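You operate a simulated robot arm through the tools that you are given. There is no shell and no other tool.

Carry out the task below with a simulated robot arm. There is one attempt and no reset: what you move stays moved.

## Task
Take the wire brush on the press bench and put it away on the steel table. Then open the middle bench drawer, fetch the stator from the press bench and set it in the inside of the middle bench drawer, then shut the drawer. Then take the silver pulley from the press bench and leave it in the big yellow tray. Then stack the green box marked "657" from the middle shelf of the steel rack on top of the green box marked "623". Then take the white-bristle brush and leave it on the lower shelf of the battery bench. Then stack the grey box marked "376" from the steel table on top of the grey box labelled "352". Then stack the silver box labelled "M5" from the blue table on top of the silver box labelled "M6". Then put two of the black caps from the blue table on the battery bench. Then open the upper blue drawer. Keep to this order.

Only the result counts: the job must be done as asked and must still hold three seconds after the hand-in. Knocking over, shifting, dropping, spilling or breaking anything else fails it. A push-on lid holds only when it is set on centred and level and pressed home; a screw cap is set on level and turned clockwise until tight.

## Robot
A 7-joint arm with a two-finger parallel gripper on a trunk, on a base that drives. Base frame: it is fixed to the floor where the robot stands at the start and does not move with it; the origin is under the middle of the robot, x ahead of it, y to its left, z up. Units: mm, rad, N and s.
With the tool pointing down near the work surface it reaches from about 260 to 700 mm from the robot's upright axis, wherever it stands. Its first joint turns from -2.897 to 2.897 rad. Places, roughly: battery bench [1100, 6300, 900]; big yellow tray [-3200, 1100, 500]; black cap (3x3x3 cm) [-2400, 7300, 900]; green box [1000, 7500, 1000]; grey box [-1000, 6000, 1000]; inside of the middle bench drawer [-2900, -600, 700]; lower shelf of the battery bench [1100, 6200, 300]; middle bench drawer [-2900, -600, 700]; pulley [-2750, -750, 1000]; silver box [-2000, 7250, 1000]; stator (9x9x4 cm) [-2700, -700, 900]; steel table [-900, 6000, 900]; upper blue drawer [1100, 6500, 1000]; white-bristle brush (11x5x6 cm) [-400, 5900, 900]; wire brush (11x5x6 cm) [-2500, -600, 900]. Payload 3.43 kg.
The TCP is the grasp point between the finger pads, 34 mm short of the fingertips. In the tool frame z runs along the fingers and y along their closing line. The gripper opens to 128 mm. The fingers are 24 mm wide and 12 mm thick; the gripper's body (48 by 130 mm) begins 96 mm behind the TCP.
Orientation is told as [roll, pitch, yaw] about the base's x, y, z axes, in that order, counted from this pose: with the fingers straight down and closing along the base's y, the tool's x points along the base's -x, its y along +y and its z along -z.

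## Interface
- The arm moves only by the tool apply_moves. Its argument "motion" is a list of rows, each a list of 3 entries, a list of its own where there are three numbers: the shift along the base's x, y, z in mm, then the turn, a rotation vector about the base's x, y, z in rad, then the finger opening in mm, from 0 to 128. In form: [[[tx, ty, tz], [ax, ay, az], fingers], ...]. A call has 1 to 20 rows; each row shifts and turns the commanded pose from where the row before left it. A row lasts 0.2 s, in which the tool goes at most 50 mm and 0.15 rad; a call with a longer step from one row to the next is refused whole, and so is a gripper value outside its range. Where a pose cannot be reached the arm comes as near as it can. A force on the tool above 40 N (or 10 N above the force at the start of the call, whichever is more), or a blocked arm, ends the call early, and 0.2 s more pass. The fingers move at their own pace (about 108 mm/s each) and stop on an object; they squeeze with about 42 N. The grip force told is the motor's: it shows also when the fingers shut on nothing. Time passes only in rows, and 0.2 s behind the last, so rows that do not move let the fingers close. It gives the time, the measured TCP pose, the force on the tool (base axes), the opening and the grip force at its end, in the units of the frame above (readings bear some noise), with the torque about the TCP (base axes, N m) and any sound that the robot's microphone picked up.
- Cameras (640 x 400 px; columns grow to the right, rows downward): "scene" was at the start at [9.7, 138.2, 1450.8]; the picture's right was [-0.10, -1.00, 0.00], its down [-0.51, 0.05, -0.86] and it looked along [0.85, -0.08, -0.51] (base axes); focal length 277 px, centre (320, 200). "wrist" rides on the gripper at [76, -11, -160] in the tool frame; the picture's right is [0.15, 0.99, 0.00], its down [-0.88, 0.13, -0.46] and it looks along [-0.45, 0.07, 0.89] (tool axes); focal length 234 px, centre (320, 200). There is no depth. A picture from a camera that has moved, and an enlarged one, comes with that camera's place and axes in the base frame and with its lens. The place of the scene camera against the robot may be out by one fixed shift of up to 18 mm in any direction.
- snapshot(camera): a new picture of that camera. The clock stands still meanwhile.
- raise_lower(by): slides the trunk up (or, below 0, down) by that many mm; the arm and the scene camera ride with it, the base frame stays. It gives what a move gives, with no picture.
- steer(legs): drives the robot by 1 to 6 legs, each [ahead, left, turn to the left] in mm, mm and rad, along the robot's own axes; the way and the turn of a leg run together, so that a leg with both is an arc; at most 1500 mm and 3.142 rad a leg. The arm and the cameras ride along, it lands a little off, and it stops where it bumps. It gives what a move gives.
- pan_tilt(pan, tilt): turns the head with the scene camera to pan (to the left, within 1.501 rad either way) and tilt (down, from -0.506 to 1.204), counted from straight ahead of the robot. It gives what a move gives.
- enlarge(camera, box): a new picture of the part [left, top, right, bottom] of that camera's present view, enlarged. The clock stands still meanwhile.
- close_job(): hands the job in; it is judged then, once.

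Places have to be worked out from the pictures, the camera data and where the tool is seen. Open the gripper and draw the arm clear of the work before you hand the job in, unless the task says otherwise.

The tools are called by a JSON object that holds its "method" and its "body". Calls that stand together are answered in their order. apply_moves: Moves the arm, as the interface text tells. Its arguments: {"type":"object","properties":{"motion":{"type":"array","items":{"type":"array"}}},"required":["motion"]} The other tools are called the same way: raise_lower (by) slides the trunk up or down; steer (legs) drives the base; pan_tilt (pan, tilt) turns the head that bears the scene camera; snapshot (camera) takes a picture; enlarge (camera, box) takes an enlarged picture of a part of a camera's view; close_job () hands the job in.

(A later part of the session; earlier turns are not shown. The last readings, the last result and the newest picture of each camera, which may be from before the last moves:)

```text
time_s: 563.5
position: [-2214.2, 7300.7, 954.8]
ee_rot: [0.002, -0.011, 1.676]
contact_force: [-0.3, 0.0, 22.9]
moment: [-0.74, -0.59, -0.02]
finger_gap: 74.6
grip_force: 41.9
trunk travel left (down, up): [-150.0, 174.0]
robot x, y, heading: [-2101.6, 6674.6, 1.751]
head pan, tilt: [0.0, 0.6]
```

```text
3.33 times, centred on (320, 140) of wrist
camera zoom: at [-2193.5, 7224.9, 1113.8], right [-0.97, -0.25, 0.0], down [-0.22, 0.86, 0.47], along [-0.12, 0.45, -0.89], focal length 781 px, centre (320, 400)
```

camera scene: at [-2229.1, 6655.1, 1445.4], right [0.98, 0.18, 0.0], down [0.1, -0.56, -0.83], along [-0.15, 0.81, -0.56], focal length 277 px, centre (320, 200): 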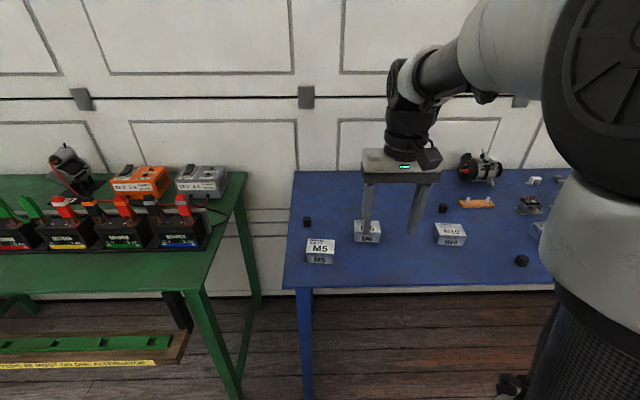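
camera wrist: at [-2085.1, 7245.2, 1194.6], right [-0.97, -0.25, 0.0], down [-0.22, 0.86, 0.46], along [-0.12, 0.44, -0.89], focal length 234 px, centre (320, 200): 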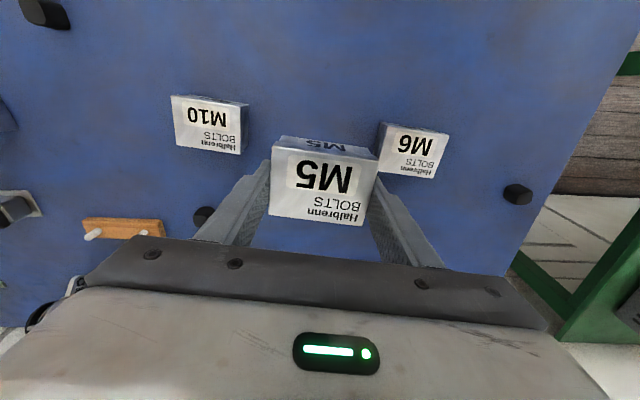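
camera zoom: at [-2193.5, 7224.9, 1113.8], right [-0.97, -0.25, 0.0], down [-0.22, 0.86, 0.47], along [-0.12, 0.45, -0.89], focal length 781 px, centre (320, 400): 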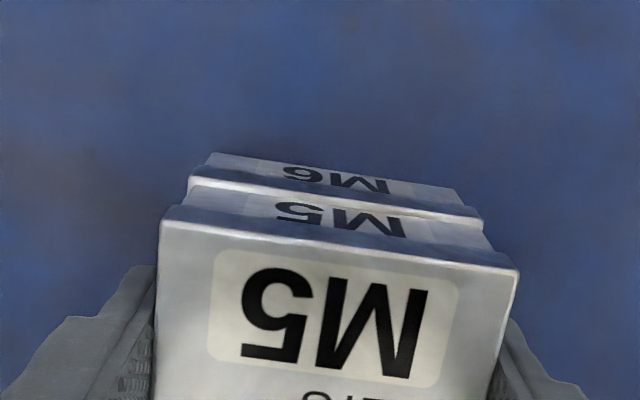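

M5 rests on M6 (23 N), aligned. I ease off, open and lift.

{"method": "apply_moves", "body": {"motion": [[[0, 0, 2.5], [0, 0, 0], 66], [[0, 0, 0], [0, 0, 0], 78], [[0, 0, 0], [0, 0, 0], 90], [[0, 0, 0], [0, 0, 0], 94], [[0, 0, 20], [0, 0, 0], 94], [[0, 0, 35], [0, 0, 0], 94], [[0, 0, 45], [0, 0, 0], 94], [[0, 0, 40], [0, 0, 0], 90]]}}

{"method": "enlarge", "body": {"camera": "scene", "box": [310, 180, 430, 280]}}

{"method": "snapshot", "body": {"camera": "wrist"}}

```text
time_s: 565.4
position: [-2210.5, 7298.0, 1096.3]
ee_rot: [0.004, -0.004, 1.679]
contact_force: [-0.2, -0.3, -0.5]
moment: [-0.03, 0.02, 0.0]
finger_gap: 89.8
grip_force: 0.0
trunk travel left (down, up): [-150.0, 174.0]
robot x, y, heading: [-2102.8, 6672.5, 1.747]
head pan, tilt: [0.0, 0.6]
```

```text
4.00 times, centred on (370, 230) of scene
camera zoom: at [-2229.1, 6655.0, 1445.3], right [0.98, 0.18, 0.0], down [0.1, -0.56, -0.83], along [-0.15, 0.81, -0.56], focal length 1108 px, centre (120, 80)
```

zoom: 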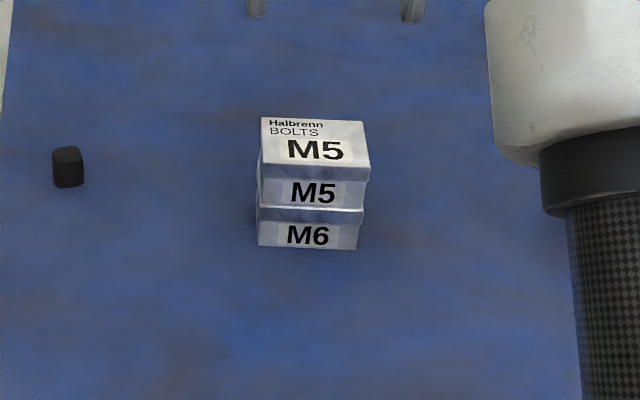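

```text
taken
camera wrist: at [-2191.6, 7224.4, 1254.8], right [-0.97, -0.25, 0.0], down [-0.22, 0.86, 0.46], along [-0.12, 0.44, -0.89], focal length 234 px, centre (320, 200)
```

wrist: 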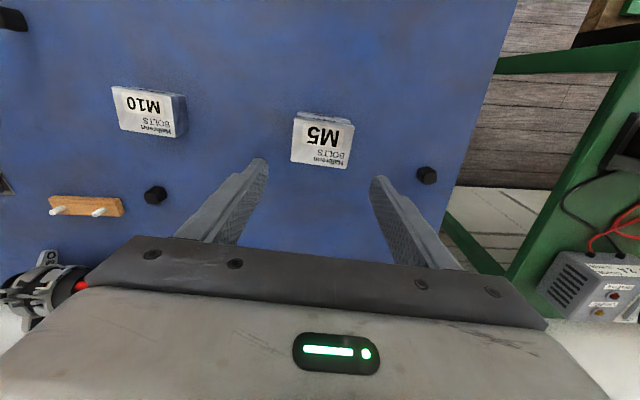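

M5 is stacked on M6. Now the black caps: cap 1 is at about [-2398, 7314], cap 2 [-1964, 7464], cap 3 [-1809, 7253]. I step 50 mm forward and go for cap 1.

{"method": "steer", "body": {"legs": [[50, 0, 0]]}}

{"method": "apply_moves", "body": {"motion": [[[-36, -7, 0], [0, 0, 0], 70], [[-36, -7, 0], [0, 0, 0], 70], [[-36, -7, 0], [0, 0, 0], 70], [[-36, -7, 0], [0, 0, 0], 70], [[-32, -5, -10], [0, 0, 0], 70], [[0, 0, -20], [0, 0, 0], 70]]}}

{"method": "snapshot", "body": {"camera": "wrist"}}

```text
time_s: 566.3
position: [-2221.2, 7348.7, 1095.8]
ee_rot: [0.004, -0.003, 1.677]
contact_force: [-0.2, 0.2, -0.2]
moment: [0.0, 0.0, -0.03]
finger_gap: 89.8
grip_force: 0.1
trunk travel left (down, up): [-150.0, 174.0]
robot x, y, heading: [-2107.7, 6724.1, 1.749]
head pan, tilt: [0.0, 0.6]
```

```text
time_s: 567.7
position: [-2399.1, 7313.7, 1066.5]
ee_rot: [0.004, -0.004, 1.677]
contact_force: [-0.4, -0.7, 1.2]
moment: [-0.05, -0.02, 0.02]
finger_gap: 70.0
grip_force: 0.1
trunk travel left (down, up): [-150.0, 174.0]
robot x, y, heading: [-2113.5, 6721.2, 1.749]
head pan, tilt: [0.0, 0.6]
```

```text
taken
camera wrist: at [-2377.9, 7240.1, 1223.9], right [-0.97, -0.25, 0.0], down [-0.22, 0.86, 0.46], along [-0.12, 0.44, -0.89], focal length 234 px, centre (320, 200)
```

wrist: 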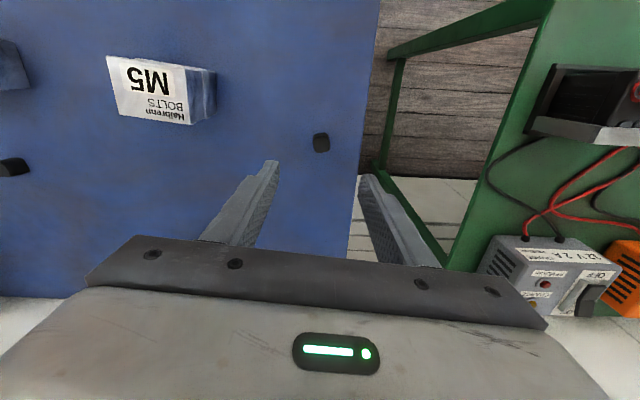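

{"method": "enlarge", "body": {"camera": "wrist", "box": [290, 110, 350, 170]}}

{"method": "enlarge", "body": {"camera": "scene", "box": [270, 190, 350, 250]}}

```text
6.67 times, centred on (320, 140) of wrist
camera zoom: at [-2377.9, 7240.1, 1223.9], right [-0.97, -0.25, 0.0], down [-0.22, 0.86, 0.46], along [-0.12, 0.44, -0.89], focal length 1561 px, centre (320, 600)
```

zoom: 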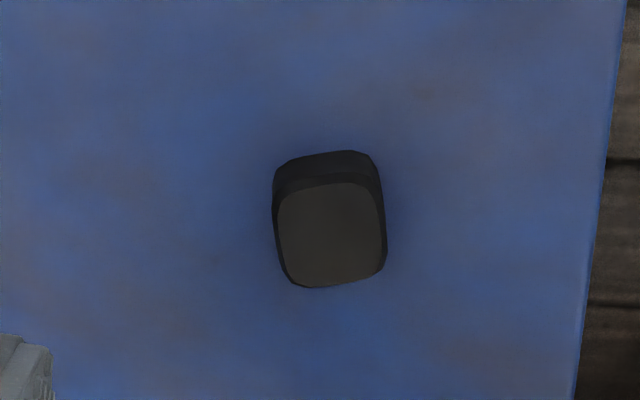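

```text
6.67 times, centred on (310, 220) of scene
camera zoom: at [-2238.0, 6703.6, 1445.4], right [0.98, 0.18, 0.0], down [0.1, -0.56, -0.83], along [-0.15, 0.81, -0.56], focal length 1846 px, centre (387, 67)
```

zoom: 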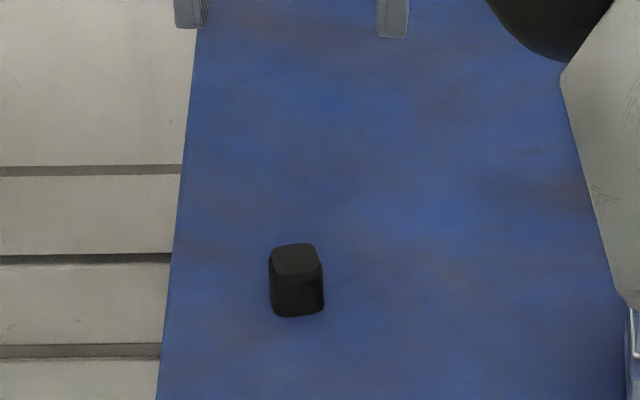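

Cap 1 is centred at [-2401.6, 7315.4] with yaw ≈ 0.42. I rotate +0.31 rad, lower to z ≈ 918 and grip it.

{"method": "apply_moves", "body": {"motion": [[[-1.5, 1, -20], [0, 0, 0.104], 60], [[-1, 0.7, -30], [0, 0, 0.104], 55], [[0, 0, -30], [0, 0, 0.104], 52], [[0, 0, -30], [0, 0, 0], 52], [[0, 0, -20], [0, 0, 0], 52], [[0, 0, 0], [0, 0, 0], 52]]}}

{"method": "enlarge", "body": {"camera": "wrist", "box": [240, 110, 400, 230]}}

```text
time_s: 569.1
position: [-2400.6, 7316.8, 936.6]
ee_rot: [0.005, -0.003, 1.991]
contact_force: [0.4, -0.2, -0.1]
moment: [0.02, 0.01, -0.05]
finger_gap: 51.9
grip_force: 0.0
trunk travel left (down, up): [-150.0, 174.0]
robot x, y, heading: [-2108.3, 6723.5, 1.748]
head pan, tilt: [0.0, 0.6]
```

```text
3.33 times, centred on (320, 170) of wrist
camera zoom: at [-2356.6, 7252.6, 1094.2], right [-0.84, -0.54, 0.0], down [-0.48, 0.75, 0.46], along [-0.25, 0.39, -0.89], focal length 781 px, centre (320, 300)
```

zoom: 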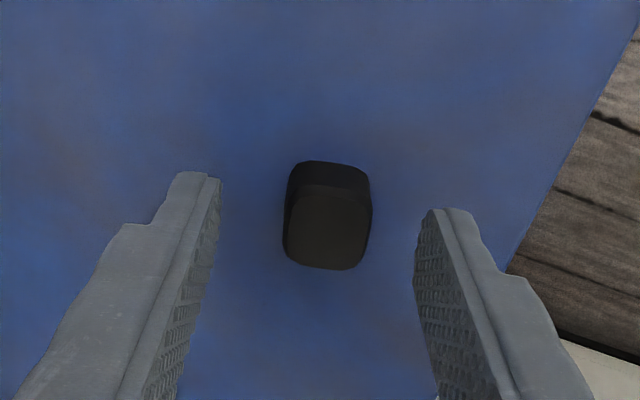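

Perfectly centred. I lower the last 18 mm and close.

{"method": "apply_moves", "body": {"motion": [[[0, 0, -10], [0, 0, 0], 52], [[0, 0, -7], [0, 0, 0], 52], [[0, 0, 0], [0, 0, 0], 40], [[0, 0, 0], [0, 0, 0], 15], [[0, 0, 0], [0, 0, 0], 15], [[0, 0, 0], [0, 0, 0], 15]]}}

```text
time_s: 570.5
position: [-2400.2, 7316.1, 918.7]
ee_rot: [0.003, -0.003, 1.989]
contact_force: [0.3, -0.5, -0.6]
moment: [-0.03, 0.02, 0.01]
finger_gap: 22.4
grip_force: 41.9
trunk travel left (down, up): [-150.0, 174.0]
robot x, y, heading: [-2109.8, 6723.2, 1.747]
head pan, tilt: [0.0, 0.6]
```

Gripped. I lift the cap, back off slightly and drive east along the aisle between the steel and blue tables.

{"method": "apply_moves", "body": {"motion": [[[0, 0, 25], [0, 0, 0], 15], [[0, 0, 45], [0, 0, 0], 15], [[0, 0, 45], [0, 0, 0], 15], [[0, 0, 45], [0, 0, -0.06], 15], [[20, -20, 30], [0, 0, -0.06], 15], [[35, -30, 0], [0, 0, -0.06], 15], [[35, -30, 0], [0, 0, -0.06], 15], [[35, -30, 0], [0, 0, 0], 15], [[35, -30, 0], [0, 0, 0], 15], [[35, -25, 0], [0, 0, 0], 15]]}}

{"method": "steer", "body": {"legs": [[-60, 0, 0], [0, -1100, 0]]}}

{"method": "pan_tilt", "body": {"pan": -0.9, "tilt": 0.5}}

{"method": "snapshot", "body": {"camera": "scene"}}

```text
time_s: 572.7
position: [-2205.2, 7149.6, 1108.9]
ee_rot: [0.004, -0.005, 1.747]
contact_force: [-0.2, 0.1, 0.6]
moment: [0.02, -0.01, 0.01]
finger_gap: 22.7
grip_force: 42.1
trunk travel left (down, up): [-150.0, 174.0]
robot x, y, heading: [-2112.4, 6722.9, 1.747]
head pan, tilt: [0.0, 0.6]
```

```text
time_s: 584.2
position: [-1101.6, 7288.9, 1109.5]
ee_rot: [0.003, -0.004, 1.752]
contact_force: [-0.3, -0.9, 0.3]
moment: [0.01, -0.01, 0.02]
finger_gap: 22.4
grip_force: 42.3
trunk travel left (down, up): [-150.0, 174.0]
robot x, y, heading: [-1006.4, 6860.8, 1.752]
head pan, tilt: [0.0, 0.6]
```

```text
time_s: 585.4
position: [-1102.8, 7287.8, 1108.5]
ee_rot: [0.003, -0.003, 1.751]
contact_force: [-0.1, 0.0, 0.0]
moment: [-0.02, 0.01, 0.03]
finger_gap: 22.6
grip_force: 41.5
trunk travel left (down, up): [-150.0, 174.0]
robot x, y, heading: [-1006.8, 6860.7, 1.753]
head pan, tilt: [-0.901, 0.499]
```

```text
taken
camera scene: at [-1059.8, 6823.1, 1454.5], right [0.75, -0.66, 0.0], down [-0.32, -0.36, -0.88], along [0.58, 0.66, -0.48], focal length 277 px, centre (320, 200)
```

scene: 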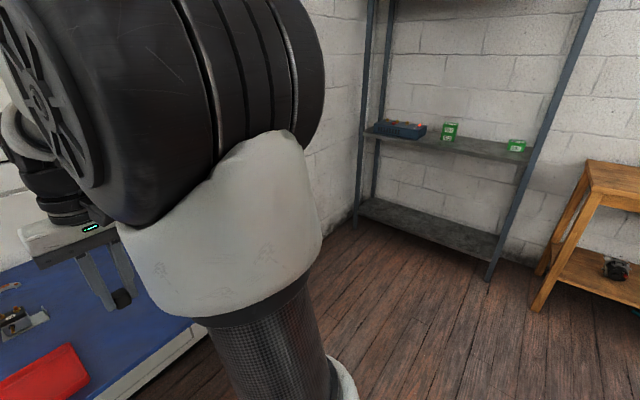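

The way east is free. I continue to the corridor and turn toward the battery bench.

{"method": "steer", "body": {"legs": [[0, -1120, 0], [0, 0, -1.572]]}}

```text
time_s: 600.2
position: [509.9, 7155.5, 1108.5]
ee_rot: [0.005, -0.003, 0.184]
contact_force: [-0.6, -0.1, 1.0]
moment: [-0.02, -0.04, 0.0]
finger_gap: 22.2
grip_force: 42.5
trunk travel left (down, up): [-150.0, 174.0]
robot x, y, heading: [86.6, 7058.8, 0.181]
head pan, tilt: [-0.901, 0.499]
```

{"method": "steer", "body": {"legs": [[0, -500, 0], [185, 0, 0]]}}

{"method": "pan_tilt", "body": {"pan": 0.0, "tilt": 0.75}}

{"method": "snapshot", "body": {"camera": "scene"}}

{"method": "snapshot", "body": {"camera": "wrist"}}

```text
time_s: 606.6
position: [779.7, 6700.7, 1108.3]
ee_rot: [0.004, -0.005, 0.173]
contact_force: [0.3, -0.2, -0.3]
moment: [-0.01, 0.01, 0.0]
finger_gap: 22.7
grip_force: 41.8
trunk travel left (down, up): [-150.0, 174.0]
robot x, y, heading: [354.1, 6607.5, 0.175]
head pan, tilt: [-0.901, 0.499]
```

```text
time_s: 607.8
position: [778.8, 6701.7, 1107.7]
ee_rot: [0.003, -0.004, 0.172]
contact_force: [-1.4, 0.1, -0.4]
moment: [-0.03, 0.0, 0.05]
finger_gap: 22.4
grip_force: 41.7
trunk travel left (down, up): [-150.0, 174.0]
robot x, y, heading: [350.6, 6610.8, 0.17]
head pan, tilt: [0.0, 0.75]
```

```text
taken
camera scene: at [330.7, 6753.5, 1432.5], right [0.17, -0.99, 0.0], down [-0.67, -0.12, -0.73], along [0.72, 0.13, -0.68], focal length 277 px, centre (320, 200)
```

scene: 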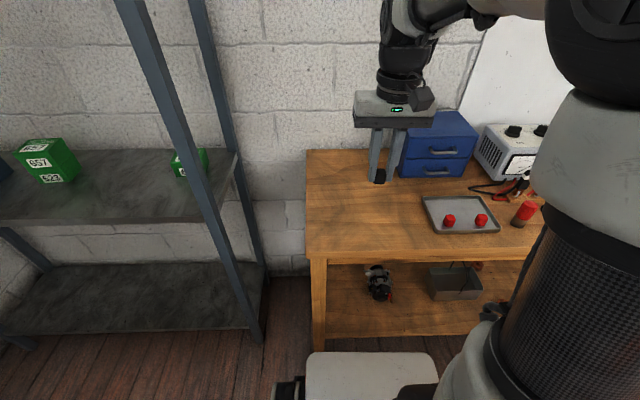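

```text
taken
camera wrist: at [706.9, 6678.2, 1267.0], right [-0.31, 0.95, 0.0], down [0.84, 0.28, 0.46], along [0.44, 0.15, -0.89], focal length 234 px, centre (320, 200)
```

wrist: 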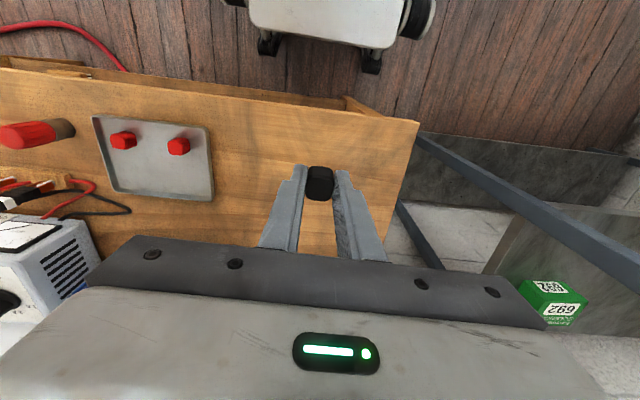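

The free part of the battery bench top is right below. I place the cap at about room-(2010, 6480), lowering gently.

{"method": "apply_moves", "body": {"motion": [[[23, 16, -30], [0, 0, 0], 15], [[22.6, 16, -35], [0, 0, 0], 15], [[0, 0, -40], [0, 0, 0], 15], [[0, 0, -35], [0, 0, 0], 15], [[0, 0, -10], [0, 0, 0], 15], [[0, 0, -6], [0, 0, 0], 15], [[0, 0, -5], [0, 0, 0], 15], [[0, 0, -4], [0, 0, 0], 15]]}}

{"method": "enlarge", "body": {"camera": "scene", "box": [340, 100, 480, 240]}}

```text
time_s: 609.6
position: [824.5, 6734.3, 942.1]
ee_rot: [0.004, -0.002, 0.172]
contact_force: [-0.7, 0.6, -0.7]
moment: [0.0, -0.05, -0.04]
finger_gap: 22.5
grip_force: 41.9
trunk travel left (down, up): [-150.0, 174.0]
robot x, y, heading: [353.0, 6609.6, 0.175]
head pan, tilt: [0.0, 0.75]
```

```text
2.86 times, centred on (410, 170) of scene
camera zoom: at [330.6, 6753.5, 1432.5], right [0.17, -0.99, 0.0], down [-0.67, -0.12, -0.73], along [0.72, 0.13, -0.68], focal length 791 px, centre (63, 286)
```

zoom: 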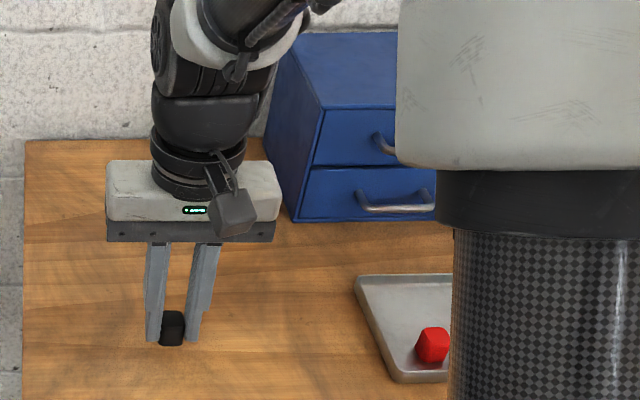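

{"method": "apply_moves", "body": {"motion": [[[0, 0, -4], [0, 0, 0], 15], [[0, 0, -3], [0, 0, 0], 15], [[0, 0, -3], [0, 0, 0], 15], [[0, 0, -2], [0, 0, 0], 15], [[0, 0, -2], [0, 0, 0], 15]]}}

```text
time_s: 610.8
position: [826.0, 6734.8, 931.5]
ee_rot: [0.003, -0.006, 0.174]
contact_force: [-0.4, -1.0, 0.5]
moment: [0.0, 0.0, 0.01]
finger_gap: 22.4
grip_force: 42.0
trunk travel left (down, up): [-150.0, 174.0]
robot x, y, heading: [351.8, 6610.0, 0.174]
head pan, tilt: [0.0, 0.75]
```

No contact yet (the prior text step: readings 931.5 mm, 0.5 N). I keep lowering in 2 mm steps.

{"method": "apply_moves", "body": {"motion": [[[0, 0, -2], [0, 0, 0], 15], [[0, 0, -2], [0, 0, 0], 15], [[0, 0, -2], [0, 0, 0], 15], [[0, 0, -2], [0, 0, 0], 15], [[0, 0, 0], [0, 0, 0], 15]]}}

{"method": "enlarge", "body": {"camera": "scene", "box": [340, 140, 480, 240]}}

```text
time_s: 612.0
position: [825.6, 6735.2, 921.2]
ee_rot: [0.003, -0.003, 0.174]
contact_force: [-0.5, -0.3, -0.5]
moment: [-0.04, 0.03, 0.0]
finger_gap: 22.5
grip_force: 42.3
trunk travel left (down, up): [-150.0, 174.0]
robot x, y, heading: [350.6, 6610.8, 0.172]
head pan, tilt: [0.0, 0.75]
```

```text
4.00 times, centred on (410, 190) of scene
camera zoom: at [330.7, 6753.5, 1432.5], right [0.17, -0.99, 0.0], down [-0.67, -0.12, -0.73], along [0.72, 0.13, -0.68], focal length 1108 px, centre (-40, 240)
```

zoom: 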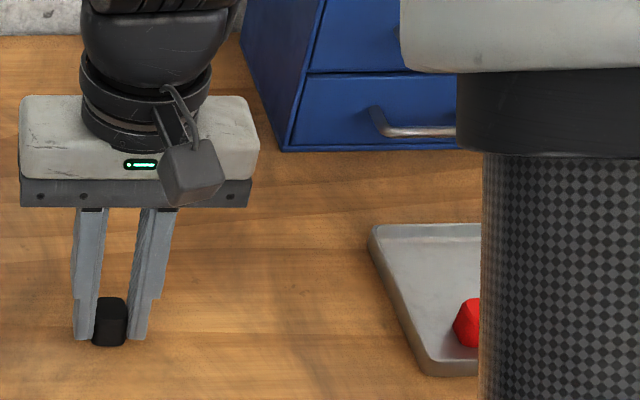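

{"method": "apply_moves", "body": {"motion": [[[0, 0, -2], [0, 0, 0], 15], [[0, 0, -2], [0, 0, 0], 15], [[0, 0, -2], [0, 0, 0], 15], [[0, 0, -2], [0, 0, 0], 15], [[0, 0, -2], [0, 0, 0], 15], [[0, 0, -2], [0, 0, 0], 15], [[0, 0, 0], [0, 0, 0], 15]]}}

{"method": "enlarge", "body": {"camera": "scene", "box": [340, 140, 480, 240]}}

```text
time_s: 613.1
position: [826.4, 6735.0, 917.8]
ee_rot: [0.004, -0.011, 0.175]
contact_force: [-9.5, -2.6, 22.3]
moment: [-0.12, 0.34, -0.03]
finger_gap: 22.5
grip_force: 42.2
trunk travel left (down, up): [-150.0, 174.0]
robot x, y, heading: [352.6, 6609.2, 0.176]
head pan, tilt: [0.0, 0.75]
stopped in row 5: the force on the tool passed its limit at 43 N (the readings are from after the stop); the commanded pose is now the measured one
```

```text
4.00 times, centred on (410, 190) of scene
camera zoom: at [328.1, 6752.9, 1432.5], right [0.17, -0.99, 0.0], down [-0.67, -0.12, -0.73], along [0.72, 0.13, -0.68], focal length 1108 px, centre (-40, 240)
```

zoom: 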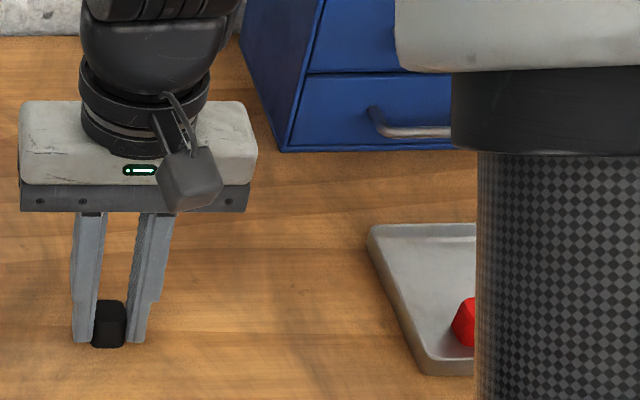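

Contact: the cap stands on the bench. I ease off, open and rise.

{"method": "apply_moves", "body": {"motion": [[[0, 0, 2], [0, 0, 0], 20], [[0, 0, 0], [0, 0, 0], 30], [[0, 0, 0], [0, 0, 0], 45], [[0, 0, 0], [0, 0, 0], 55], [[0, 0, 20], [0, 0, 0], 55], [[0, 0, 45], [0, 0, 0], 55], [[0, 0, 45], [0, 0, 0], 55], [[-20, -4, 45], [0, 0, 0], 55], [[-30, -6, 30], [0, 0, 0], 55]]}}

{"method": "snapshot", "body": {"camera": "scene"}}

{"method": "enlarge", "body": {"camera": "scene", "box": [400, 90, 520, 190]}}

```text
time_s: 615.1
position: [775.4, 6724.9, 1104.4]
ee_rot: [0.004, -0.007, 0.173]
contact_force: [-0.3, 1.0, -0.6]
moment: [0.02, 0.03, -0.02]
finger_gap: 55.2
grip_force: 0.0
trunk travel left (down, up): [-150.0, 174.0]
robot x, y, heading: [353.3, 6608.2, 0.172]
head pan, tilt: [0.0, 0.75]
```

```text
taken
camera scene: at [330.6, 6753.5, 1432.5], right [0.17, -0.99, 0.0], down [-0.67, -0.12, -0.73], along [0.72, 0.13, -0.68], focal length 277 px, centre (320, 200)
```

scene: 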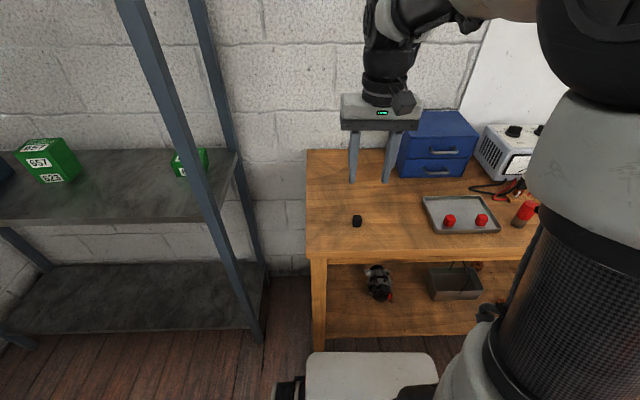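

```text
4.00 times, centred on (460, 140) of scene
camera zoom: at [330.6, 6753.5, 1432.5], right [0.17, -0.99, 0.0], down [-0.67, -0.12, -0.73], along [0.72, 0.13, -0.68], focal length 1108 px, centre (-240, 440)
```

zoom: 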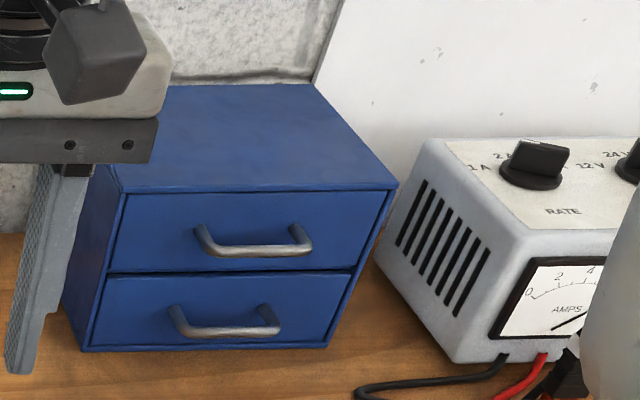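

Cap 1 stands on the battery bench. I return to the blue table for cap 3, the one nearest its front edge.

{"method": "steer", "body": {"legs": [[-185, 0, 0], [0, 490, 0], [0, 0, 1.575], [0, 900, 0], [0, 880, 0]]}}

{"method": "pan_tilt", "body": {"pan": 0.0, "tilt": 0.65}}

{"method": "snapshot", "body": {"camera": "scene"}}

{"method": "snapshot", "body": {"camera": "wrist"}}

```text
time_s: 642.2
position: [-1764.9, 7216.2, 1103.1]
ee_rot: [0.005, -0.011, 1.747]
contact_force: [0.3, -0.2, 0.6]
moment: [0.0, -0.02, -0.01]
finger_gap: 55.0
grip_force: 0.1
trunk travel left (down, up): [-150.0, 174.0]
robot x, y, heading: [-1649.9, 6790.7, 1.744]
head pan, tilt: [0.0, 0.75]
```

```text
time_s: 642.9
position: [-1766.0, 7214.6, 1104.2]
ee_rot: [0.005, -0.01, 1.748]
contact_force: [-0.2, 0.2, 0.1]
moment: [0.0, -0.01, 0.02]
finger_gap: 55.0
grip_force: 0.0
trunk travel left (down, up): [-150.0, 174.0]
robot x, y, heading: [-1648.9, 6792.3, 1.745]
head pan, tilt: [0.0, 0.649]
```

```text
taken
camera scene: at [-1776.9, 6771.1, 1441.1], right [0.98, 0.17, 0.0], down [0.11, -0.6, -0.8], along [-0.14, 0.78, -0.6], focal length 277 px, centre (320, 200)
```

scene: 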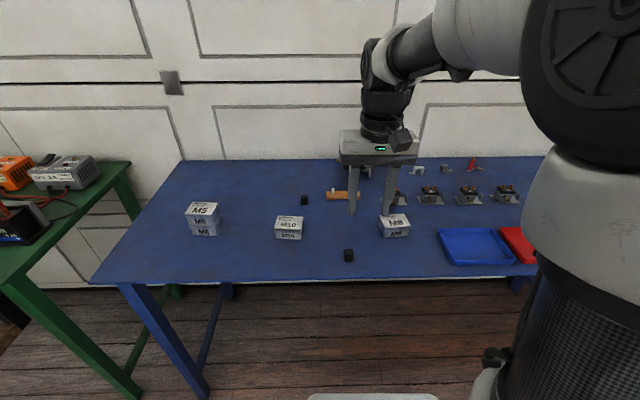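

```text
taken
camera wrist: at [-1740.2, 7141.9, 1261.8], right [-0.95, -0.32, 0.0], down [-0.28, 0.84, 0.46], along [-0.15, 0.44, -0.89], focal length 234 px, centre (320, 200)
```

wrist: 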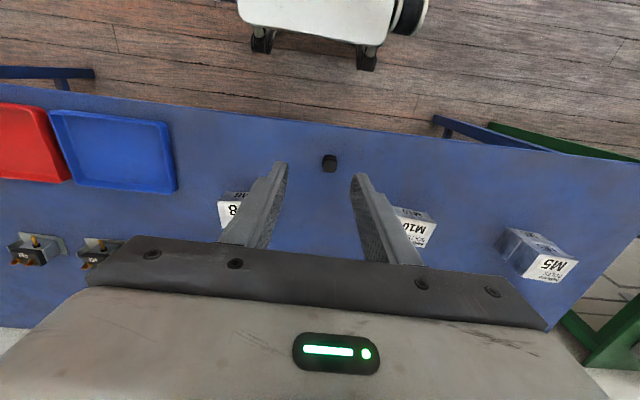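

Cap 3 is at about [-1794, 7251]. I move over it and measure its orientation.

{"method": "apply_moves", "body": {"motion": [[[-14, 18, -15], [0, 0, 0], 60], [[-14, 18, -20], [0, 0, 0], 60], [[0, 0, 0], [0, 0, 0], 60]]}}

{"method": "enlarge", "body": {"camera": "wrist", "box": [290, 110, 350, 170]}}

```text
time_s: 643.6
position: [-1793.7, 7250.8, 1067.2]
ee_rot: [0.007, -0.011, 1.747]
contact_force: [0.4, 0.6, -0.2]
moment: [0.02, -0.01, -0.03]
finger_gap: 59.9
grip_force: 0.0
trunk travel left (down, up): [-150.0, 174.0]
robot x, y, heading: [-1649.9, 6792.6, 1.749]
head pan, tilt: [0.0, 0.649]
```

```text
6.67 times, centred on (320, 140) of wrist
camera zoom: at [-1768.3, 7178.0, 1226.3], right [-0.95, -0.32, 0.0], down [-0.28, 0.84, 0.46], along [-0.15, 0.44, -0.89], focal length 1561 px, centre (320, 600)
```

zoom: 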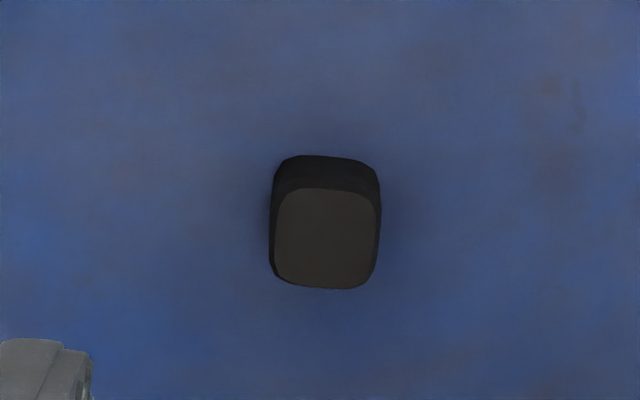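

Cap 3's centre is [-1797, 7257], yaw ≈ 0.27. I level and rotate the tool, lower and check.

{"method": "apply_moves", "body": {"motion": [[[-2, 3, -25], [-0.0096, -0.0088, 0.045], 55], [[-1, 3, -35], [0, 0, 0.045], 52], [[0, 0, -35], [0, 0, 0], 52], [[0, 0, -32], [0, 0, 0], 52], [[0, 0, 0], [0, 0, 0], 52]]}}

{"method": "enlarge", "body": {"camera": "wrist", "box": [240, 110, 400, 230]}}

```text
time_s: 644.9
position: [-1794.7, 7258.6, 940.1]
ee_rot: [-0.002, 0.002, 1.835]
contact_force: [-0.1, -0.3, -0.2]
moment: [0.0, -0.02, -0.02]
finger_gap: 51.8
grip_force: 0.1
trunk travel left (down, up): [-150.0, 174.0]
robot x, y, heading: [-1647.6, 6790.9, 1.748]
head pan, tilt: [0.0, 0.649]
```

```text
3.33 times, centred on (320, 170) of wrist
camera zoom: at [-1765.2, 7189.3, 1099.7], right [-0.92, -0.4, 0.0], down [-0.36, 0.82, 0.45], along [-0.18, 0.42, -0.89], focal length 781 px, centre (320, 300)
```

zoom: 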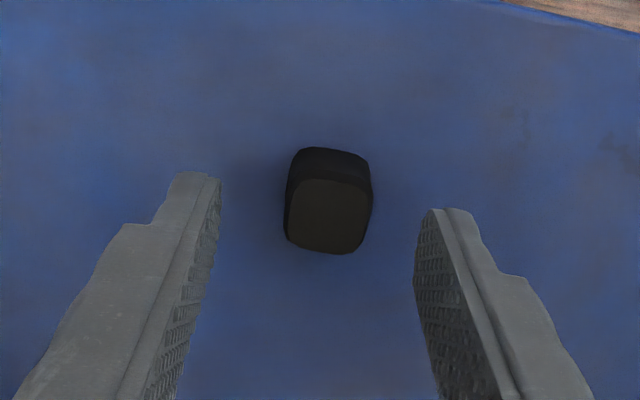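

{"method": "apply_moves", "body": {"motion": [[[-1.5, -2, -10], [0, 0, 0], 52], [[0, 0, -10], [0, 0, 0], 52], [[0, 0, -2], [0, 0, 0], 52], [[0, 0, 0], [0, 0, 0], 40], [[0, 0, 0], [0, 0, 0], 15], [[0, 0, 0], [0, 0, 0], 15], [[0, 0, 0], [0, 0, 0], 15]]}}

```text
time_s: 646.5
position: [-1798.2, 7255.7, 920.5]
ee_rot: [-0.002, 0.001, 1.836]
contact_force: [0.5, 0.2, 0.8]
moment: [0.0, -0.01, 0.03]
finger_gap: 22.5
grip_force: 42.4
trunk travel left (down, up): [-150.0, 174.0]
robot x, y, heading: [-1647.5, 6790.7, 1.745]
head pan, tilt: [0.0, 0.649]
```

Cap 3 is gripped. I lift it and drive back to the battery bench.

{"method": "apply_moves", "body": {"motion": [[[0, 0, 25], [0, 0, 0], 15], [[0, 0, 45], [0, 0, 0], 15], [[0, 0, 45], [0, 0, 0], 15], [[0, 0, 45], [0, 0, -0.04], 15], [[10, -30, 30], [0, 0, -0.04], 15], [[15, -20, 0], [0, 0, 0], 15]]}}

{"method": "steer", "body": {"legs": [[-50, 0, 0], [0, -890, 0], [0, -880, 0], [0, 0, -1.572]]}}

```text
time_s: 647.9
position: [-1773.8, 7205.3, 1108.2]
ee_rot: [-0.003, 0.002, 1.754]
contact_force: [-0.3, -0.4, 0.0]
moment: [0.05, 0.01, 0.02]
finger_gap: 22.6
grip_force: 41.8
trunk travel left (down, up): [-150.0, 174.0]
robot x, y, heading: [-1654.8, 6788.9, 1.75]
head pan, tilt: [0.0, 0.649]
```

```text
time_s: 669.7
position: [520.2, 7204.9, 1106.9]
ee_rot: [-0.001, 0.001, 0.217]
contact_force: [-0.4, 0.6, 0.4]
moment: [-0.01, 0.0, -0.01]
finger_gap: 22.5
grip_force: 42.3
trunk travel left (down, up): [-150.0, 174.0]
robot x, y, heading: [112.3, 7064.6, 0.206]
head pan, tilt: [0.0, 0.649]
```

{"method": "steer", "body": {"legs": [[0, 0, -0.028], [0, -530, 0], [155, 0, 0]]}}

{"method": "pan_tilt", "body": {"pan": 0.0, "tilt": 0.75}}

{"method": "snapshot", "body": {"camera": "scene"}}

{"method": "snapshot", "body": {"camera": "wrist"}}

```text
time_s: 676.6
position: [764.5, 6696.7, 1107.3]
ee_rot: [-0.003, 0.001, 0.184]
contact_force: [0.6, -0.8, -0.3]
moment: [0.0, 0.01, 0.0]
finger_gap: 22.5
grip_force: 42.3
trunk travel left (down, up): [-150.0, 174.0]
robot x, y, heading: [355.8, 6576.8, 0.171]
head pan, tilt: [0.0, 0.649]
```

```text
time_s: 677.3
position: [766.1, 6697.9, 1106.9]
ee_rot: [-0.002, 0.003, 0.183]
contact_force: [0.8, -0.1, 0.4]
moment: [-0.02, -0.03, 0.01]
finger_gap: 22.6
grip_force: 42.0
trunk travel left (down, up): [-150.0, 174.0]
robot x, y, heading: [350.8, 6576.3, 0.17]
head pan, tilt: [0.0, 0.75]
```

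```text
taken
camera scene: at [331.2, 6718.2, 1432.5], right [0.17, -0.99, 0.0], down [-0.67, -0.12, -0.73], along [0.72, 0.12, -0.68], focal length 277 px, centre (320, 200)
```

scene: 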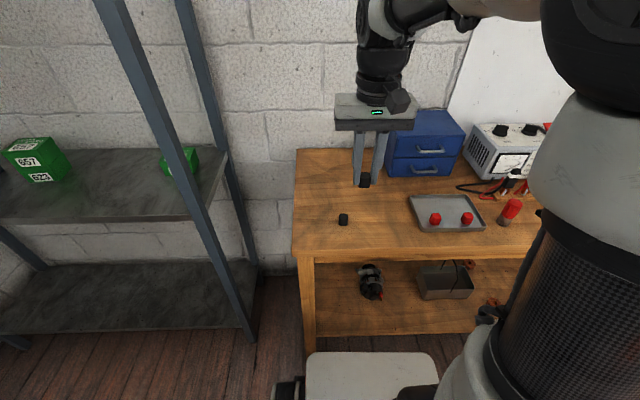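

```text
taken
camera wrist: at [695.0, 6673.2, 1266.7], right [-0.32, 0.95, 0.0], down [0.84, 0.29, 0.45], along [0.43, 0.15, -0.89], focal length 234 px, centre (320, 200)
```

wrist: 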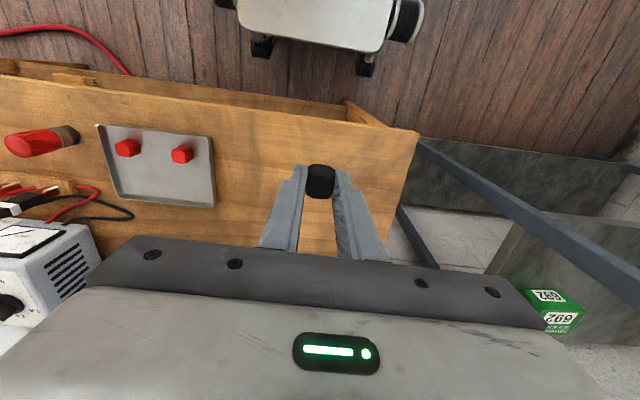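

Cap 1 stands at [825, 6735]. I set cap 2 about 70 mm south of it, at [827, 6663].

{"method": "apply_moves", "body": {"motion": [[[30, -17, -30], [0, 0, 0], 15], [[31, -17.5, -35], [0, 0, 0], 15], [[0, 0, -40], [0, 0, 0], 15], [[0, 0, -40], [0, 0, 0], 15], [[0, 0, -25], [0, 0, 0], 15], [[0, 0, -6], [0, 0, 0], 15], [[0, 0, -4], [0, 0, 0], 15], [[0, 0, -3], [0, 0, 0], 15], [[0, 0, -2], [0, 0, 0], 15], [[0, 0, -2], [0, 0, 0], 15], [[0, 0, -2], [0, 0, 0], 15], [[0, 0, -2], [0, 0, 0], 15]]}}

{"method": "enlarge", "body": {"camera": "scene", "box": [310, 140, 430, 240]}}

```text
time_s: 679.9
position: [827.6, 6661.3, 918.1]
ee_rot: [-0.002, 0.0, 0.183]
contact_force: [-2.8, 0.3, 18.8]
moment: [-0.03, 0.28, -0.01]
finger_gap: 22.5
grip_force: 41.8
trunk travel left (down, up): [-150.0, 174.0]
robot x, y, heading: [351.7, 6573.5, 0.167]
head pan, tilt: [0.0, 0.75]
```

```text
4.00 times, centred on (370, 190) of scene
camera zoom: at [329.8, 6718.0, 1432.9], right [0.17, -0.99, 0.0], down [-0.67, -0.12, -0.73], along [0.72, 0.12, -0.68], focal length 1108 px, centre (120, 240)
```

zoom: 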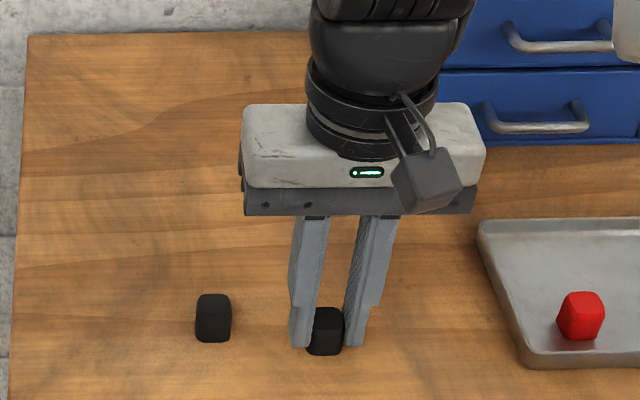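

Cap 2 touches the bench (19 N). I ease off, open and rise.

{"method": "apply_moves", "body": {"motion": [[[0, 0, 2.5], [0, 0, 0], 20], [[0, 0, 0], [0, 0, 0], 30], [[0, 0, 0], [0, 0, 0], 45], [[0, 0, 0], [0, 0, 0], 52], [[0, 0, 20], [0, 0, 0], 52], [[0, 0, 45], [0, 0, 0], 52], [[0, 0, 45], [0, 0, 0], 52], [[-20, -4, 45], [0, 0, 0], 52], [[-35, -6, 30], [0, 0, 0], 52]]}}

{"method": "snapshot", "body": {"camera": "scene"}}

```text
time_s: 681.9
position: [772.8, 6651.9, 1102.1]
ee_rot: [-0.003, 0.001, 0.182]
contact_force: [-0.3, 0.6, 0.1]
moment: [-0.01, 0.03, -0.01]
finger_gap: 52.2
grip_force: 0.0
trunk travel left (down, up): [-150.0, 174.0]
robot x, y, heading: [351.8, 6570.1, 0.175]
head pan, tilt: [0.0, 0.75]
```

```text
taken
camera scene: at [331.3, 6718.2, 1432.5], right [0.17, -0.99, 0.0], down [-0.67, -0.12, -0.73], along [0.72, 0.12, -0.68], focal length 277 px, centre (320, 200)
```

scene: 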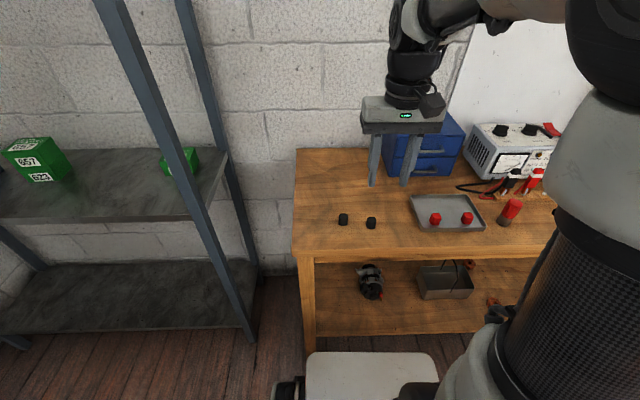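

Both caps stand on the battery bench. Last: the upper blue drawer; its handle bar computes to about [1058, 6520, 989], ~24 mm off its front. I align the robot with it and look.

{"method": "steer", "body": {"legs": [[0, -174, 0.005]]}}

{"method": "snapshot", "body": {"camera": "scene"}}

{"method": "enlarge", "body": {"camera": "scene", "box": [290, 90, 400, 180]}}

```text
time_s: 684.3
position: [803.8, 6478.5, 1102.9]
ee_rot: [-0.001, 0.001, 0.189]
contact_force: [0.1, -0.2, 0.3]
moment: [0.01, 0.0, -0.01]
finger_gap: 52.1
grip_force: 0.2
trunk travel left (down, up): [-150.0, 174.0]
robot x, y, heading: [386.0, 6397.6, 0.184]
head pan, tilt: [0.0, 0.75]
```

```text
taken
camera scene: at [361.1, 6543.1, 1432.5], right [0.18, -0.98, 0.0], down [-0.67, -0.12, -0.73], along [0.72, 0.13, -0.68], focal length 277 px, centre (320, 200)
```

scene: 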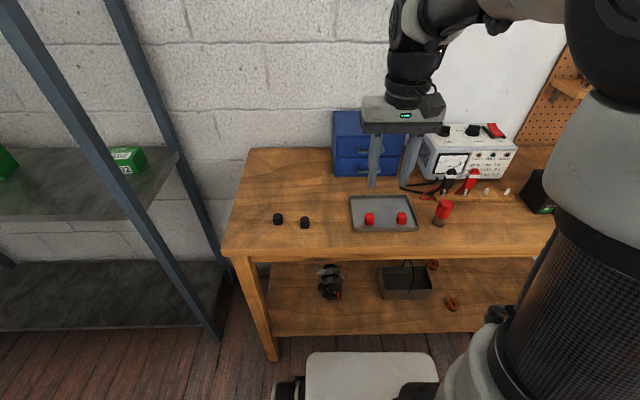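

```text
4.44 times, centred on (345, 135) of scene
camera zoom: at [361.1, 6543.1, 1432.5], right [0.18, -0.98, 0.0], down [-0.67, -0.12, -0.73], along [0.72, 0.13, -0.68], focal length 1230 px, centre (209, 489)
```

zoom: 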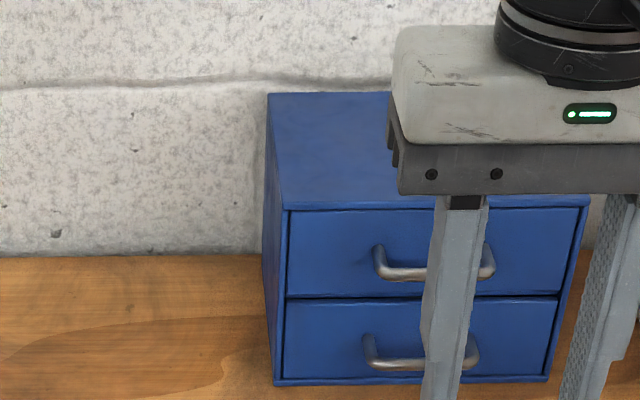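

Two views give the bar at [1060.5, 6519.7, 988], straight ahead at 685 mm. I turn the tool by +1.57 rad, then tilt it 0.95 rad forward to a pre-approach pose.

{"method": "apply_moves", "body": {"motion": [[[6, 1, 0], [0, 0, 0.1425], 40], [[6, 1, 0], [0, 0, 0.1425], 30], [[6, 1, 0], [0, 0, 0.1425], 24], [[6, 1, 0], [0, 0, 0.1425], 24], [[6, 1, 0], [0, 0, 0.1425], 24], [[6, 1, 0], [0, 0, 0.1425], 24], [[6, 1, 0], [0, 0, 0.1425], 24], [[6, 1, 0], [0, 0, 0.1425], 24], [[6, 1, 0], [0, 0, 0.1425], 24], [[6, 1, 0], [0, 0, 0.1425], 24], [[6, 1, 0], [0, 0, 0.1425], 24], [[15, 2, -7], [0.0249, -0.1335, 0], 24], [[15, 2, -7], [0.0249, -0.1335, 0], 24], [[15, 2, -8], [0.0249, -0.1335, 0], 24], [[15, 2, -8], [0.0249, -0.1335, 0], 24], [[15, 2, -8], [0.0249, -0.1335, 0], 24], [[15, 2, -8], [0.0249, -0.1335, 0], 24], [[16, 2.5, -8], [0.0249, -0.1335, 0], 24], [[0, 0, 0], [0, 0, 0], 24]]}}

{"method": "snapshot", "body": {"camera": "wrist"}}

{"method": "snapshot", "body": {"camera": "scene"}}

```text
time_s: 688.3
position: [975.9, 6502.7, 1049.5]
ee_rot: [-0.955, 0.001, 1.752]
contact_force: [0.4, 0.0, 0.0]
moment: [-0.01, 0.03, -0.01]
finger_gap: 24.2
grip_force: 0.0
trunk travel left (down, up): [-150.0, 174.0]
robot x, y, heading: [385.7, 6397.8, 0.175]
head pan, tilt: [0.0, 0.75]
```

```text
taken
camera wrist: at [868.9, 6407.5, 1150.3], right [-0.54, -0.25, -0.81], down [-0.6, 0.78, 0.16], along [0.59, 0.57, -0.57], focal length 234 px, centre (320, 200)
```

wrist: 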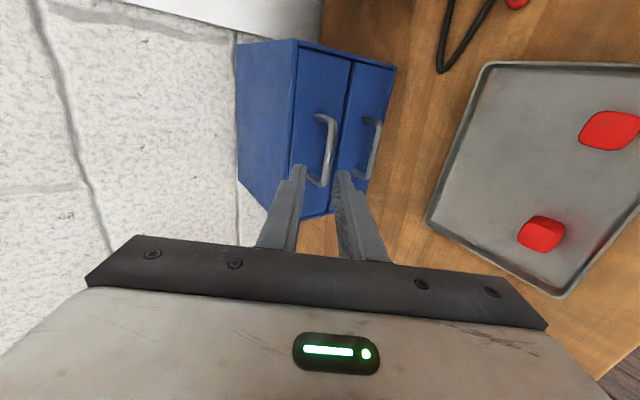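

```text
taken
camera scene: at [361.2, 6543.2, 1432.5], right [0.18, -0.98, 0.0], down [-0.67, -0.12, -0.73], along [0.72, 0.13, -0.68], focal length 277 px, centre (320, 200)
```

scene: 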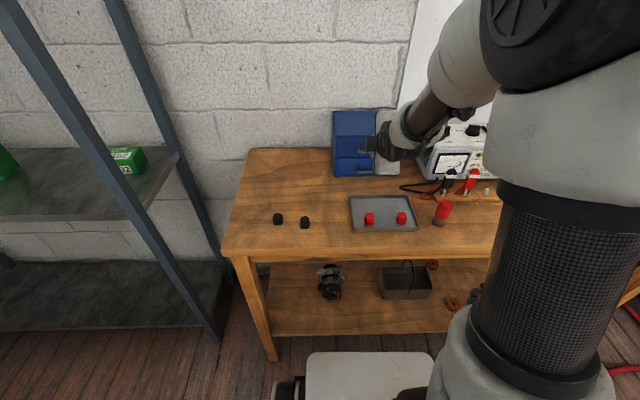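

The upper handle shows between the fingers' directions. I enlarge the wrist view to measure it.

{"method": "enlarge", "body": {"camera": "wrist", "box": [260, 90, 400, 210]}}

```text
3.33 times, centred on (330, 150) of wrist
camera zoom: at [868.9, 6407.5, 1150.3], right [-0.54, -0.25, -0.81], down [-0.6, 0.78, 0.16], along [0.59, 0.57, -0.57], focal length 781 px, centre (287, 367)
```

zoom: 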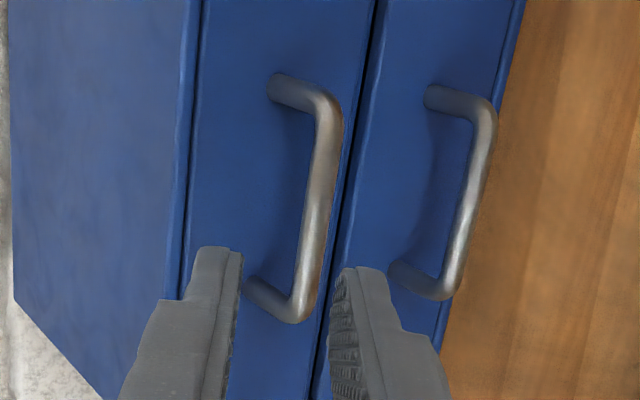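

I advance 35 mm along the tool axis to get a second wrist ray for triangulation.

{"method": "apply_moves", "body": {"motion": [[[14, 2.6, -10.1], [0, 0, 0], 24], [[14.1, 2.5, -10.1], [0, 0, 0], 24], [[0, 0, 0], [0, 0, 0], 24]]}}

{"method": "enlarge", "body": {"camera": "wrist", "box": [260, 90, 400, 210]}}

```text
time_s: 689.1
position: [1003.9, 6509.0, 1028.7]
ee_rot: [-0.954, 0.001, 1.754]
contact_force: [0.2, 0.9, 0.1]
moment: [0.0, -0.05, 0.0]
finger_gap: 24.4
grip_force: 0.1
trunk travel left (down, up): [-150.0, 174.0]
robot x, y, heading: [381.7, 6398.0, 0.181]
head pan, tilt: [0.0, 0.75]
```

```text
3.33 times, centred on (330, 150) of wrist
camera zoom: at [896.1, 6412.3, 1129.7], right [-0.54, -0.25, -0.81], down [-0.6, 0.78, 0.16], along [0.59, 0.57, -0.57], focal length 781 px, centre (287, 367)
```

zoom: 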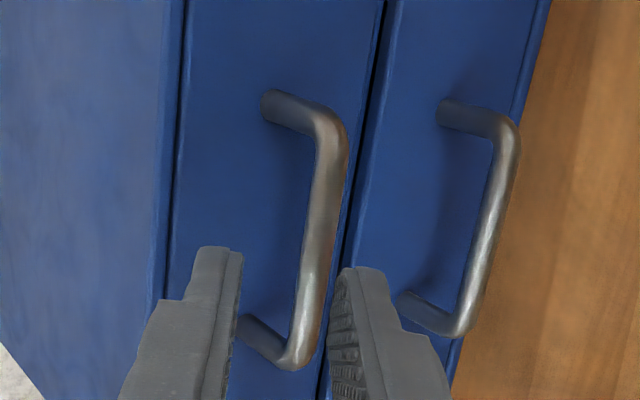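

The wrist view says the bar lies ~9 mm below the tool axis and about 55 mm ahead. I shift 9 mm down accordingly, advance 20 mm, and look again.

{"method": "apply_moves", "body": {"motion": [[[-5.1, -0.9, -7.3], [0, 0, 0], 24], [[8, 1.5, -5.8], [0, 0, 0], 24], [[8, 1.5, -5.8], [0, 0, 0], 24], [[0, 0, 0], [0, 0, 0], 24]]}}

{"method": "enlarge", "body": {"camera": "wrist", "box": [260, 110, 400, 230]}}

```text
time_s: 690.1
position: [1014.2, 6510.7, 1009.3]
ee_rot: [-0.952, -0.002, 1.755]
contact_force: [-0.6, -0.5, -0.3]
moment: [0.02, -0.03, 0.01]
finger_gap: 24.1
grip_force: 0.2
trunk travel left (down, up): [-150.0, 174.0]
robot x, y, heading: [379.2, 6400.4, 0.173]
head pan, tilt: [0.0, 0.75]
```

```text
3.33 times, centred on (330, 170) of wrist
camera zoom: at [906.2, 6414.9, 1110.1], right [-0.54, -0.25, -0.81], down [-0.6, 0.78, 0.16], along [0.59, 0.57, -0.57], focal length 781 px, centre (287, 300)
```

zoom: 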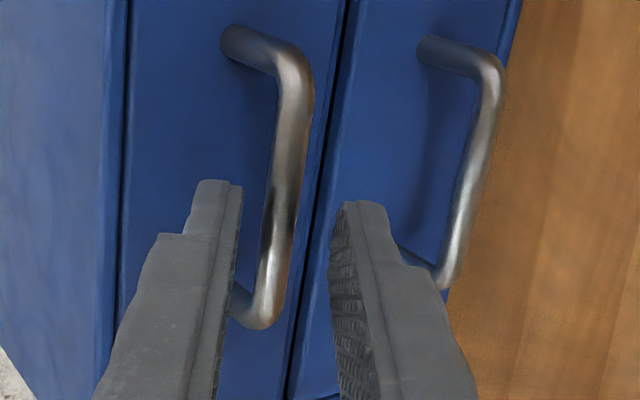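

The bar is now centred between the fingertips and ~37 mm ahead. I advance 13 mm and close.

{"method": "apply_moves", "body": {"motion": [[[5.2, 0.9, -3.8], [0, 0, 0], 24], [[5.2, 1.0, -3.8], [0, 0, 0], 24], [[0, 0, 0], [0, 0, 0], 24]]}}

{"method": "enlarge", "body": {"camera": "wrist", "box": [260, 110, 400, 230]}}

```text
time_s: 690.9
position: [1024.8, 6514.8, 1001.7]
ee_rot: [-0.952, 0.0, 1.753]
contact_force: [-0.7, 0.3, -0.3]
moment: [0.0, -0.01, 0.02]
finger_gap: 24.2
grip_force: 0.1
trunk travel left (down, up): [-150.0, 174.0]
robot x, y, heading: [386.5, 6399.3, 0.177]
head pan, tilt: [0.0, 0.75]
```

```text
3.33 times, centred on (330, 170) of wrist
camera zoom: at [917.5, 6417.7, 1102.6], right [-0.54, -0.25, -0.81], down [-0.6, 0.78, 0.16], along [0.59, 0.57, -0.57], focal length 781 px, centre (287, 300)
```

zoom: 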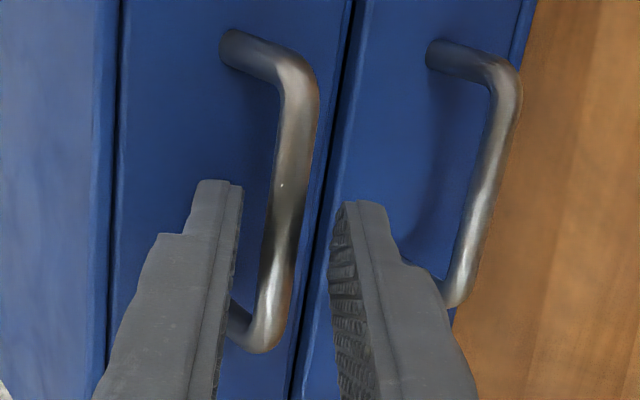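

No contact and the bar is centred between the pads. I close.

{"method": "apply_moves", "body": {"motion": [[[0, 0, 0], [0, 0, 0], 14], [[0, 0, 0], [0, 0, 0], 4], [[0, 0, 0], [0, 0, 0], 4], [[0, 0, 0], [0, 0, 0], 4]]}}

{"method": "enlarge", "body": {"camera": "wrist", "box": [260, 110, 400, 230]}}

```text
time_s: 691.9
position: [1024.4, 6513.8, 1002.9]
ee_rot: [-0.956, 0.001, 1.755]
contact_force: [0.7, -0.3, 8.1]
moment: [-0.78, -0.27, 0.72]
finger_gap: 9.2
grip_force: 42.8
trunk travel left (down, up): [-150.0, 174.0]
robot x, y, heading: [385.8, 6400.5, 0.18]
head pan, tilt: [0.0, 0.75]
```

```text
3.33 times, centred on (330, 170) of wrist
camera zoom: at [917.3, 6417.6, 1103.8], right [-0.53, -0.25, -0.81], down [-0.6, 0.78, 0.16], along [0.59, 0.57, -0.57], focal length 781 px, centre (287, 300)
```

zoom: 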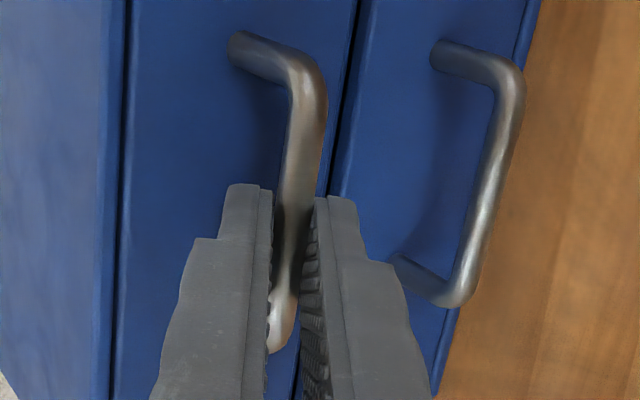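

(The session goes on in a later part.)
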